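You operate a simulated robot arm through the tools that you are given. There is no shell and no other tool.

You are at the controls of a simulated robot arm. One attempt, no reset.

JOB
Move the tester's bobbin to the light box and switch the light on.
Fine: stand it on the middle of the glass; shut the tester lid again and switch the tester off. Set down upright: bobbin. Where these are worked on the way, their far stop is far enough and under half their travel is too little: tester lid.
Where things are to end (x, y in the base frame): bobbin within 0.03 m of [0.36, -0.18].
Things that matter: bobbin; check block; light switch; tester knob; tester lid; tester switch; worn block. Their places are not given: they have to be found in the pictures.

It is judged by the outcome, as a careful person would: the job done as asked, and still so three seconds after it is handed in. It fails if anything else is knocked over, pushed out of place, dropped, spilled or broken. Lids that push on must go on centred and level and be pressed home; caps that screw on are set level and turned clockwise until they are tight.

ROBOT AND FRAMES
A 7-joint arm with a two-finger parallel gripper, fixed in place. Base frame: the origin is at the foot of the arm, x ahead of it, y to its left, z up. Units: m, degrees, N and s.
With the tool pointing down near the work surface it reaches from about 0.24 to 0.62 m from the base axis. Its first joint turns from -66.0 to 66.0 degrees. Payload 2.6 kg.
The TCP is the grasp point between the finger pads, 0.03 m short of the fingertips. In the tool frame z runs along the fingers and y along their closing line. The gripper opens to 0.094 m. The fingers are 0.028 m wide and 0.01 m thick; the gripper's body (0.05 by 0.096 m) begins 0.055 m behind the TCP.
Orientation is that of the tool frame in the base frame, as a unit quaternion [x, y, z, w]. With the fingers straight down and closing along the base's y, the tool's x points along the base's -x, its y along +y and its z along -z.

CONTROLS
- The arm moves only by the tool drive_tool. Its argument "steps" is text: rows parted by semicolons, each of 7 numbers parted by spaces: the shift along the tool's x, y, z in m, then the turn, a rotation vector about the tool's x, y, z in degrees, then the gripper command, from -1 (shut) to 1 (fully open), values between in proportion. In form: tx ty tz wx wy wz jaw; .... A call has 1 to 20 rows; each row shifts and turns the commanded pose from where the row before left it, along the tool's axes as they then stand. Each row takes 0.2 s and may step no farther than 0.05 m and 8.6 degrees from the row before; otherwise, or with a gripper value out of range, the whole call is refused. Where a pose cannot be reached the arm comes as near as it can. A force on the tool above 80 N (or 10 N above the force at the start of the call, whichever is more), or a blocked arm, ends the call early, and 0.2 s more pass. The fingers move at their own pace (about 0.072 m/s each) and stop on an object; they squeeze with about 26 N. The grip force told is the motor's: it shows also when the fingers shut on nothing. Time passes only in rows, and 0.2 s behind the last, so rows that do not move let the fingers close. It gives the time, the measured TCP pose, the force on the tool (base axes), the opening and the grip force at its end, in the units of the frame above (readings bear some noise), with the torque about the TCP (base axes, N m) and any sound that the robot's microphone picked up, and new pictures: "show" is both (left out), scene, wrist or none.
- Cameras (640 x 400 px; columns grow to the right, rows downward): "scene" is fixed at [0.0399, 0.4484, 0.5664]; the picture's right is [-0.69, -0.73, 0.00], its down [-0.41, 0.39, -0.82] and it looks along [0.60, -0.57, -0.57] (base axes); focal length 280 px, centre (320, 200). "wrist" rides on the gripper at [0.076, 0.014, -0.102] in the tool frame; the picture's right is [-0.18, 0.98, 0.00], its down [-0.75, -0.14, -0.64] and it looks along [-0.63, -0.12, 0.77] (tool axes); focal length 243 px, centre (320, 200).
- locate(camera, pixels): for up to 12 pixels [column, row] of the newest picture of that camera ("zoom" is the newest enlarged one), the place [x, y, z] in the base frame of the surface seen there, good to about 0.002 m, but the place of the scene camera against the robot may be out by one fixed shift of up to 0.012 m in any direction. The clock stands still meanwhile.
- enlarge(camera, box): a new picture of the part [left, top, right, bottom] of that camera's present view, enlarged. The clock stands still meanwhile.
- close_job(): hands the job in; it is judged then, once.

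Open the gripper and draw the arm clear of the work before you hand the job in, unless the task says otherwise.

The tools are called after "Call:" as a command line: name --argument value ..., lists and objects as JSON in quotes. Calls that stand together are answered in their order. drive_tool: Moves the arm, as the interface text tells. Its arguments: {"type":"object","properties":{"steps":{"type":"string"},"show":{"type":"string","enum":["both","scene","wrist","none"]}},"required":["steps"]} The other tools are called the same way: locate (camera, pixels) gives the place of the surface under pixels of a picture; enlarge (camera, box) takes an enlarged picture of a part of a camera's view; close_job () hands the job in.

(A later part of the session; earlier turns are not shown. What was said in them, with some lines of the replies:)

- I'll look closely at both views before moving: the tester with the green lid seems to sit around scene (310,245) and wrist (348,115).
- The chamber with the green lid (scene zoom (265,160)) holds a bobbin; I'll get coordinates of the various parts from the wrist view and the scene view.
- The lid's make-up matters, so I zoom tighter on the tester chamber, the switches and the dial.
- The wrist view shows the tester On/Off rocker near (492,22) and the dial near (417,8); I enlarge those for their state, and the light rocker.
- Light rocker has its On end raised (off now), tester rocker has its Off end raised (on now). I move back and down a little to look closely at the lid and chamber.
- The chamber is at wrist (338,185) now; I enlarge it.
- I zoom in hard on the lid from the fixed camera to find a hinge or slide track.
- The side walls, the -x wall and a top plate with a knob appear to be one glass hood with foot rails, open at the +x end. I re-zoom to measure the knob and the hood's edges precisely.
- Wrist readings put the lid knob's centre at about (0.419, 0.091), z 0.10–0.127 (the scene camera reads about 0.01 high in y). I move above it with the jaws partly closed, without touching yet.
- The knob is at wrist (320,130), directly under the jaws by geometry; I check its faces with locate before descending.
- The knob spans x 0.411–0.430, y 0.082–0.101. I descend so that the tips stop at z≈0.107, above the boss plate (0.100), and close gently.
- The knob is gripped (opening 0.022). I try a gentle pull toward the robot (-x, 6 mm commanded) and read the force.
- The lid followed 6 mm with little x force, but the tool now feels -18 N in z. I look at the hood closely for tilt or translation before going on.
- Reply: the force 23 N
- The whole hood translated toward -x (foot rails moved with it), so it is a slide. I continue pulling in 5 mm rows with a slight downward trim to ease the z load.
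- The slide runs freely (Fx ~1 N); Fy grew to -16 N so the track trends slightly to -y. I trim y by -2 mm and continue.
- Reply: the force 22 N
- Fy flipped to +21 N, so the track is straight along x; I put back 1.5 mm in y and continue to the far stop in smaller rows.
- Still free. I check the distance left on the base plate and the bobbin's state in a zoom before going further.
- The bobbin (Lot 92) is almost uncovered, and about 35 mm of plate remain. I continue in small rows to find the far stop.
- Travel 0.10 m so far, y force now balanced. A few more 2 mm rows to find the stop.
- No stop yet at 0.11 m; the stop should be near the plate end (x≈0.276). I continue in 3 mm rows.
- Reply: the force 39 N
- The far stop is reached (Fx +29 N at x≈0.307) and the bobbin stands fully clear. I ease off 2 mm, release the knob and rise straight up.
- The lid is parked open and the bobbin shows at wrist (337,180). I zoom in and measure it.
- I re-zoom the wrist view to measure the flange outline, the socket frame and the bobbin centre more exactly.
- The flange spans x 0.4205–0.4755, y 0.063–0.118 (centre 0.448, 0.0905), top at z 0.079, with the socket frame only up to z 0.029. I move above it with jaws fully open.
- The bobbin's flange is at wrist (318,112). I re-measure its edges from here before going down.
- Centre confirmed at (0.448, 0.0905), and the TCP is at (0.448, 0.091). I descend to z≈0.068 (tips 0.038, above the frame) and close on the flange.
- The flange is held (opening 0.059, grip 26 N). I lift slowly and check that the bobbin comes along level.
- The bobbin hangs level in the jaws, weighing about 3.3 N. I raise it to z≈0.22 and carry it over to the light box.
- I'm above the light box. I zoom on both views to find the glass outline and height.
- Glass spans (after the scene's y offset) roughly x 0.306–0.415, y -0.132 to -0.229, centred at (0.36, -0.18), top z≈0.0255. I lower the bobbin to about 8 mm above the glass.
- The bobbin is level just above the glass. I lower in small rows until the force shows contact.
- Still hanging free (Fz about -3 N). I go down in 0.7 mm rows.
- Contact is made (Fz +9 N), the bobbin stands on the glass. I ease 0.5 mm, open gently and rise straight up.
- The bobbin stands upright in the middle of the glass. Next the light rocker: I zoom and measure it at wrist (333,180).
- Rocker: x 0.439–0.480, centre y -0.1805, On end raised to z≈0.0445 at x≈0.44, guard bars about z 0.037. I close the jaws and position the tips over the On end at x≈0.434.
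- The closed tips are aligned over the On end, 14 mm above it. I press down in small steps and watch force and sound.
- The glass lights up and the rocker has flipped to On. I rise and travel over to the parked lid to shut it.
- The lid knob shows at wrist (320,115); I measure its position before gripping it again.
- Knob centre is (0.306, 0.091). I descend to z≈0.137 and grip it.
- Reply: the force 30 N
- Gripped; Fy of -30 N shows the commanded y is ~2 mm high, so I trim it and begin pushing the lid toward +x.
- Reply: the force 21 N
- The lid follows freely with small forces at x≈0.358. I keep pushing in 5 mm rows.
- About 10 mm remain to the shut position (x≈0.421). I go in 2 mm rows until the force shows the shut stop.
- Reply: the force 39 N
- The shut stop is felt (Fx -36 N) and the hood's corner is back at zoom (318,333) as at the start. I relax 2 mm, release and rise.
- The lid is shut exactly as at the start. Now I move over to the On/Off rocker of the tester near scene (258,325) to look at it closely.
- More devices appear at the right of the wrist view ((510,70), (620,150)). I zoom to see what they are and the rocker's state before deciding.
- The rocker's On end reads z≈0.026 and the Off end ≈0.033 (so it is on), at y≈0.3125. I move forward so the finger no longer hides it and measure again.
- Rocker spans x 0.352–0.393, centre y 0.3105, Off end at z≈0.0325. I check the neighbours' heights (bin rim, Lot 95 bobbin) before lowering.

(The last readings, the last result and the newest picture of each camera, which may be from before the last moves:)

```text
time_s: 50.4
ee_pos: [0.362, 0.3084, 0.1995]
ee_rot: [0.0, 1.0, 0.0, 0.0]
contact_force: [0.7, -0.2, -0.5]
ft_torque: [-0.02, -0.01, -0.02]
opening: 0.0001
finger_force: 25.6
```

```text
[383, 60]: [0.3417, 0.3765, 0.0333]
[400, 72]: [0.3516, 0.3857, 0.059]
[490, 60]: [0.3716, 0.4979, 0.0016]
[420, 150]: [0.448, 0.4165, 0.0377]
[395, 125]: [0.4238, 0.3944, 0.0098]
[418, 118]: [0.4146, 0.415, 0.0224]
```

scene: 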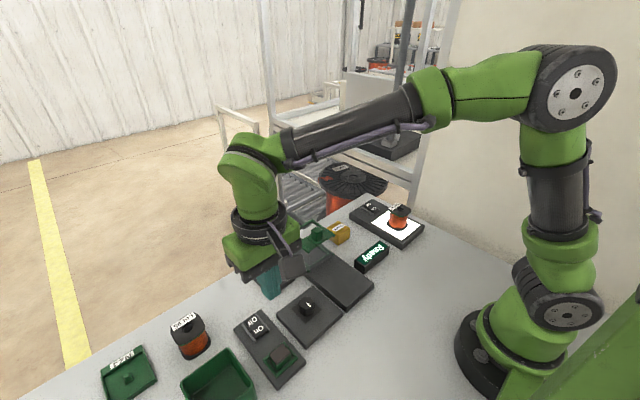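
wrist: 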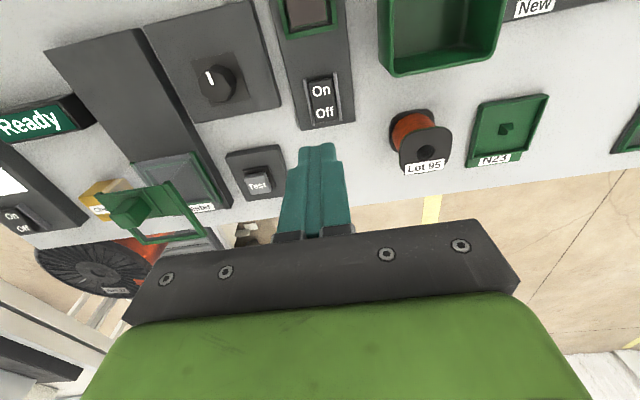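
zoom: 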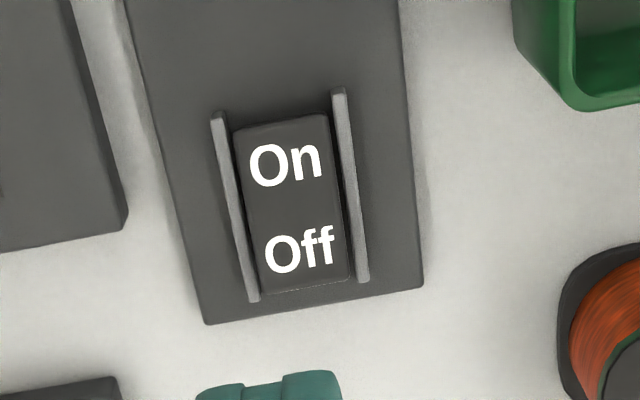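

Neighbours are all below z 0.06, well under the gripper body. I bring the closed tips above the Off end at (0.398, 0.3105).

Call:
drive_tool --steps "-0.036 0.002 0.02 0 0 0 -1; 0 0 0.03 0 0 0 -1; 0 0 0.03 0 0 0 -1; 0 0 0.025 0 0 0 -1; 0 0 0.014 0 0 0 -1; 0 0 0 0 0 0 -1" --show "both"

Call:
enlarge --camera "scene" --box '[215, 285, 305, 365]'

```text
time_s: 51.8
ee_pos: [0.3982, 0.3102, 0.0793]
ee_rot: [0.0, 1.0, 0.0, -0.001]
contact_force: [0.3, 0.4, -0.3]
ft_torque: [0.01, 0.01, -0.02]
opening: 0.0
finger_force: 26.2
```

scene: 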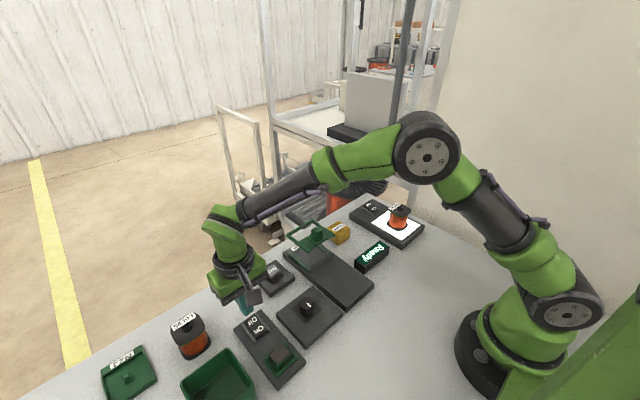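
wrist: 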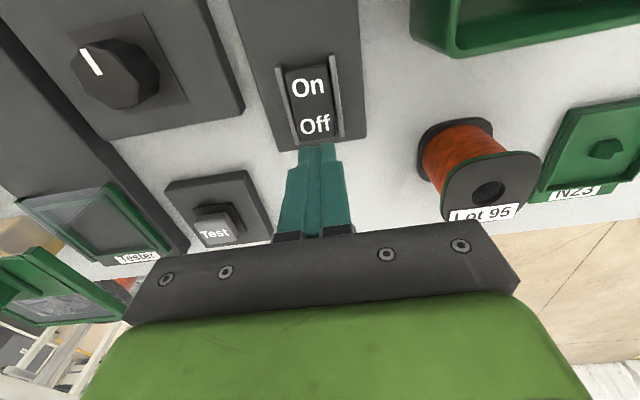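

```text
5.00 times, centred on (260, 325) of scene
```

zoom: 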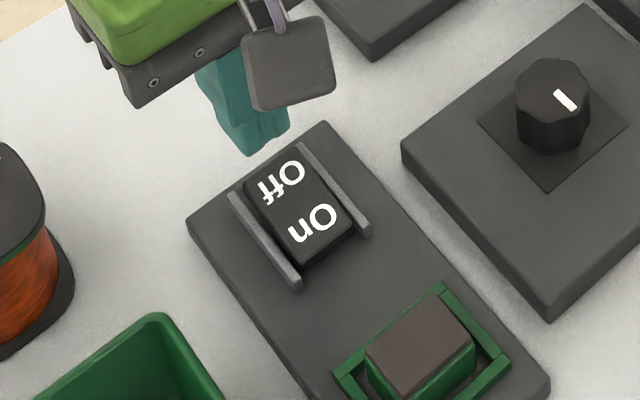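

The tips are aligned just at the Off end. I press down in small steps.

Call:
drive_tool --steps "0 0 0.01 0 0 0 -1; 0 0 0.005 0 0 0 -1; 0 0 0.002 0 0 0 -1; 0 0 0.002 0 0 0 -1; 0 0 0.0015 0 0 0 -1; 0 0 0 0 0 0 -1" --show "both"

```text
time_s: 53.2
ee_pos: [0.3979, 0.3107, 0.0606]
ee_rot: [0.0, 1.0, 0.0, 0.0]
contact_force: [0.2, -0.5, 0.4]
ft_torque: [-0.01, -0.02, -0.02]
opening: 0.0
finger_force: 26.2
```

scene: 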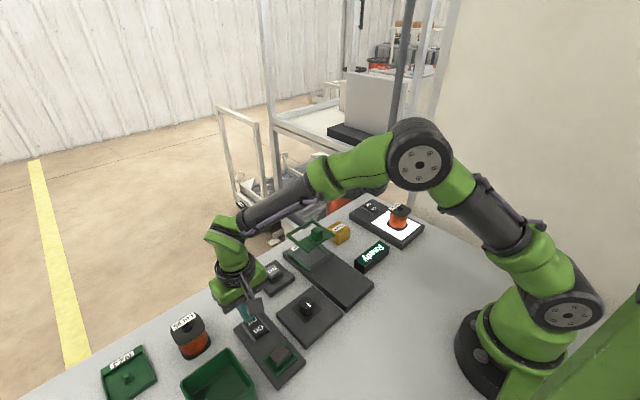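
wrist: 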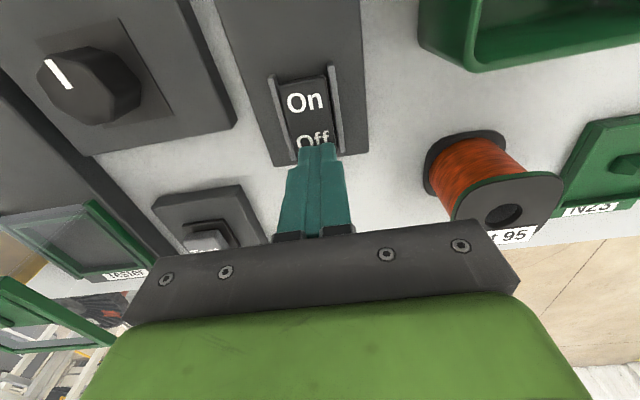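

Contact is only beginning (tip z≈0.031). I go on 1.5 mm at a time.

Call:
drive_tool --steps "0 0 0.0015 0 0 0 -1; 0 0 0.0015 0 0 0 -1; 0 0 0.0015 0 0 0 -1; 0 0 0 0 0 0 -1" --show "both"

Call:
enlarge --camera "scene" --box '[215, 285, 305, 365]'

```text
time_s: 54.2
ee_pos: [0.398, 0.3118, 0.0565]
ee_rot: [0.0, 1.0, 0.0, 0.0]
contact_force: [-1.6, -0.6, 6.2]
ft_torque: [0.0, 0.13, -0.01]
opening: 0.0
finger_force: 25.9
```

scene: 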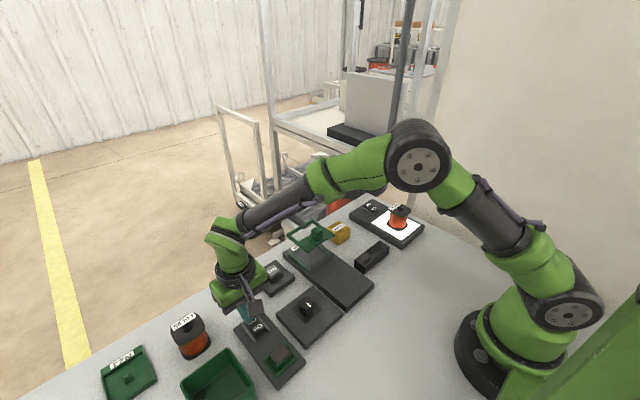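
wrist: 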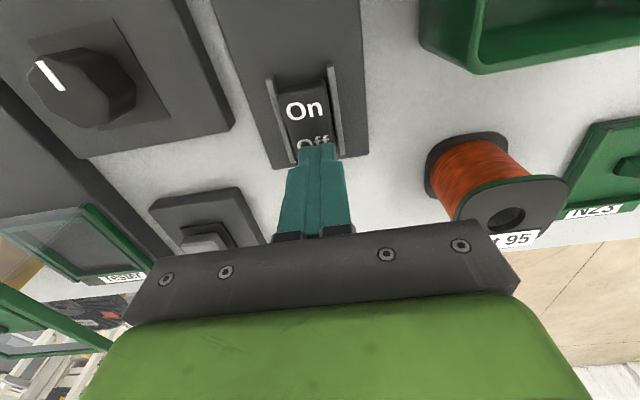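

```text
5.00 times, centred on (260, 325) of scene
```

zoom: 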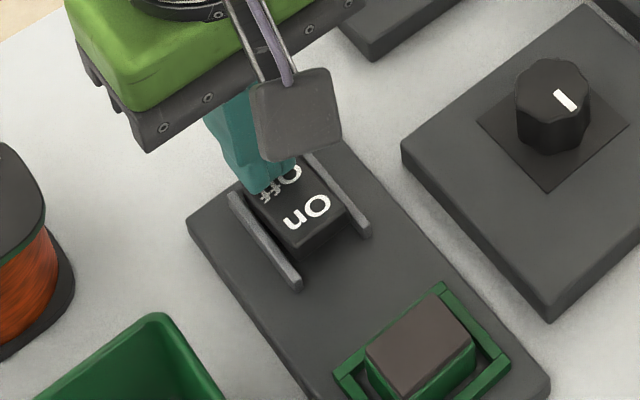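

The "Ready" display has gone dark, so the tester is off, with Fz 6 N at the end of travel. I press 0.7 mm more to be sure, then rise clear.

Call:
drive_tool --steps "0 0 0.0007 0 0 0 -1; 0 0 0 0 0 0 -1; 0 0 -0.01 0 0 0 -1; 0 0 -0.03 0 0 0 -1; 0 0 -0.04 0 0 0 -1; 0 0 -0.04 0 0 0 0; 0 0 -0.04 0 0 0 1; 0 0 0 0 0 0 1" --show "both"

Call:
enlarge --camera "scene" --box '[215, 285, 305, 365]'

Call:
enlarge --camera "scene" --box '[270, 190, 430, 300]'

```text
time_s: 56.0
ee_pos: [0.3969, 0.3121, 0.2152]
ee_rot: [0.0, 1.0, 0.0, 0.0]
contact_force: [-0.1, 0.3, 0.2]
ft_torque: [0.02, -0.03, -0.01]
opening: 0.0941
finger_force: 0.0
```

scene: 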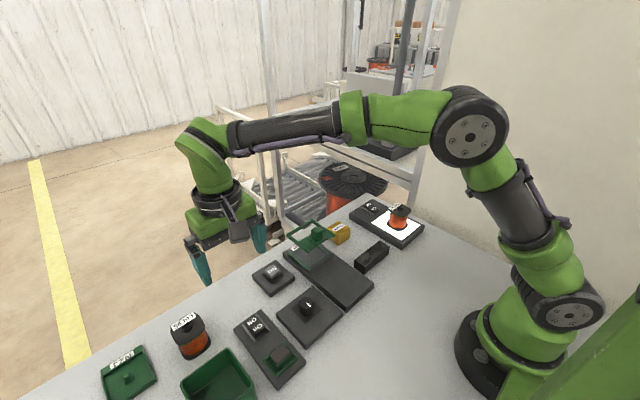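
wrist: 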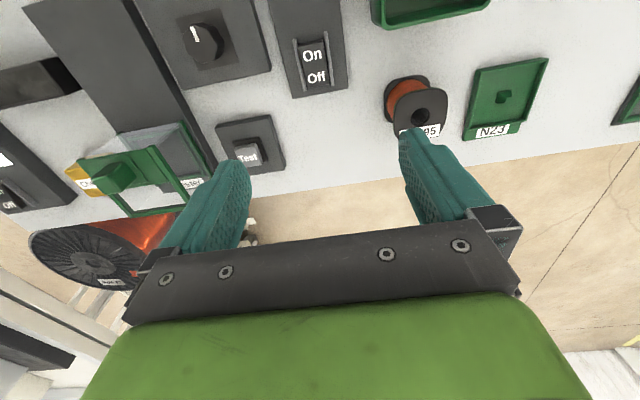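

```text
5.00 times, centred on (260, 325) of scene
```

zoom: 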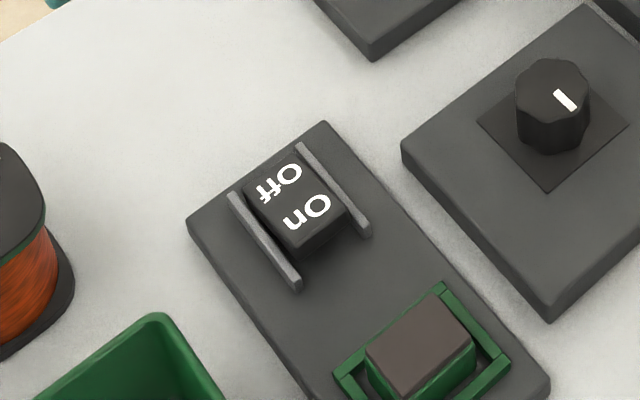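

```text
3.64 times, centred on (350, 245) of scene
```

zoom: 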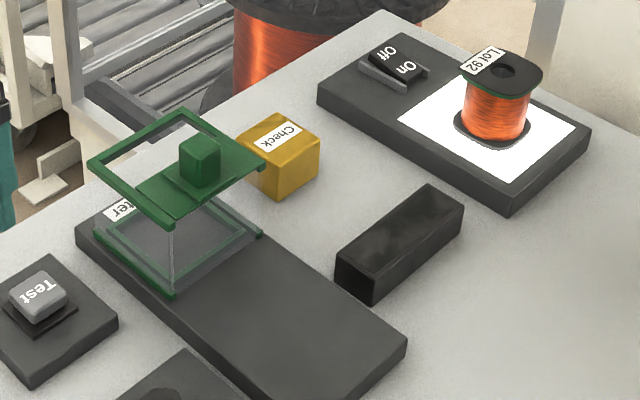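

All outcomes are in place: the bobbin upright on the lit glass, the lid shut, the tester display dark. I raise the arm well clear, then let a few seconds pass and check again.

Call:
drive_tool --steps "0 0 -0.04 0 0 0 1; 0 0 -0.04 0 0 0 1; 0 0 -0.04 0 0 0 1; 0.005 -0.04 0 0 0 0 1; 0.005 -0.04 0 0 0 0 1; 0.005 -0.04 0 0 0 0 1; 0.003 -0.04 0 0 0 0 1; 0 -0.04 0 0 0 0 1; 0 -0.04 0 0 0 0 1; 0 0 0 0 0 0 1; 0 0 0 0 0 0 1; 0 0 0 0 0 0 1; 0 0 0 0 0 0 1; 0 0 0 0 0 0 1; 0 0 0 0 0 0 1" --show "both"

Call:
enlarge --camera "scene" --box '[230, 190, 430, 330]'

Call:
enlarge --camera "scene" --box '[90, 280, 330, 400]'

```text
time_s: 59.2
ee_pos: [0.3785, 0.0737, 0.3339]
ee_rot: [0.0, 1.0, 0.0, 0.0]
contact_force: [0.3, 0.0, 0.1]
ft_torque: [0.03, 0.01, 0.02]
opening: 0.0939
finger_force: 0.2
```

scene: 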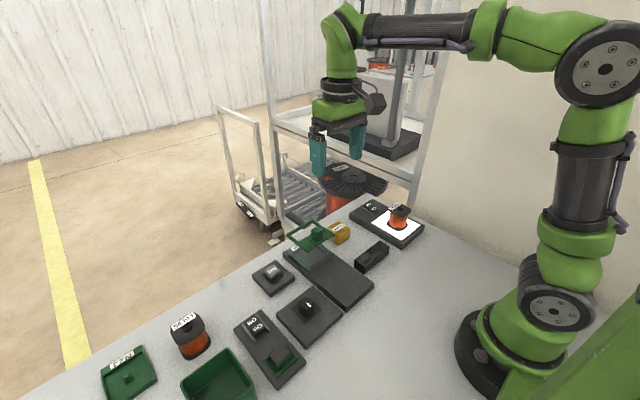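
wrist: 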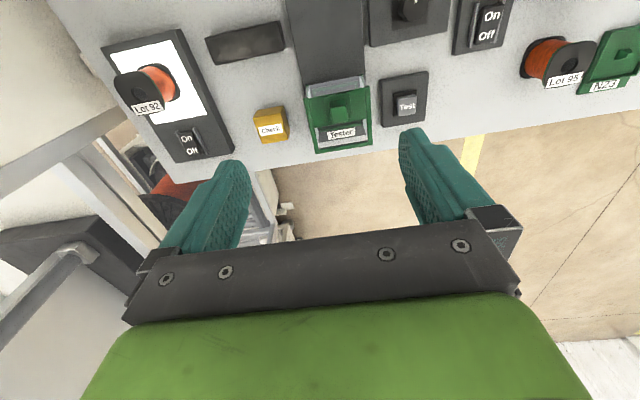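

```text
2.86 times, centred on (330, 260) of scene
```

zoom: 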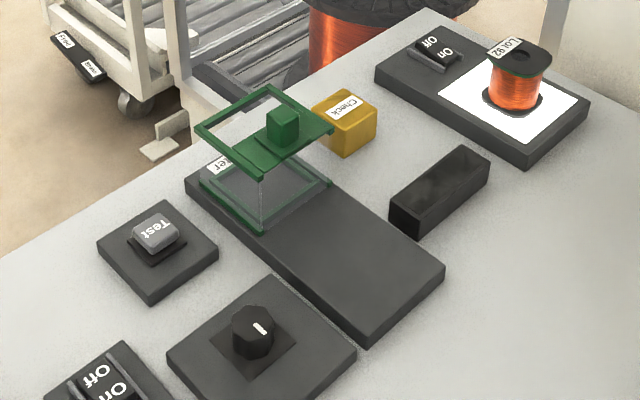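

```text
2.67 times, centred on (210, 340) of scene
```

zoom: 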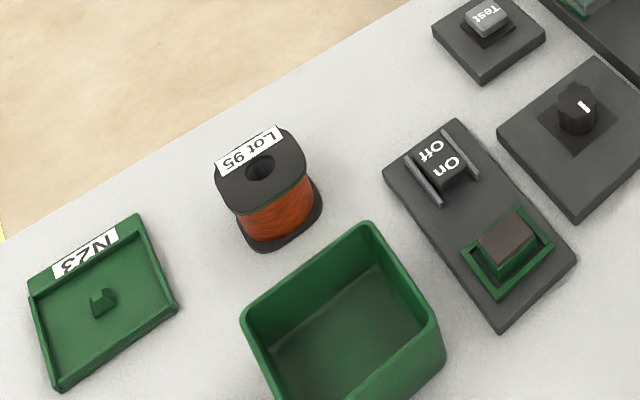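

Everything is stable: the bobbin (Lot 92) is upright on the lit glass, the tester lid is shut, the tester is off (display dark), the other items are unchanged, and the gripper is open and clear. I hand the job in.

Call:
close_job

```text
The job is handed in.
```

The job is done and handed in. I don't have the verdict yet, only that the hand-in went through.

- **Bobbin:** Lot 92 stands upright on the glass. I set it down with the gripper at about (0.36, -0.18), the target.
- **Light:** the light box switch is on and the glass is lit.
- **Tester lid:** I slid it fully open to take the bobbin out, then pushed it back to its shut stop. It looks the same as at the start.
- **Tester:** I pressed its switch to Off, and the "Ready" display went dark. The switch has no tester label. I took it for the tester's because it was the only other On/Off switch I could see, and the display going dark fits that.

In the last pictures nothing else had moved: the check block, worn block, dial, Test button and Lot 95 bobbin are as they were. The gripper is open and well clear of the work.
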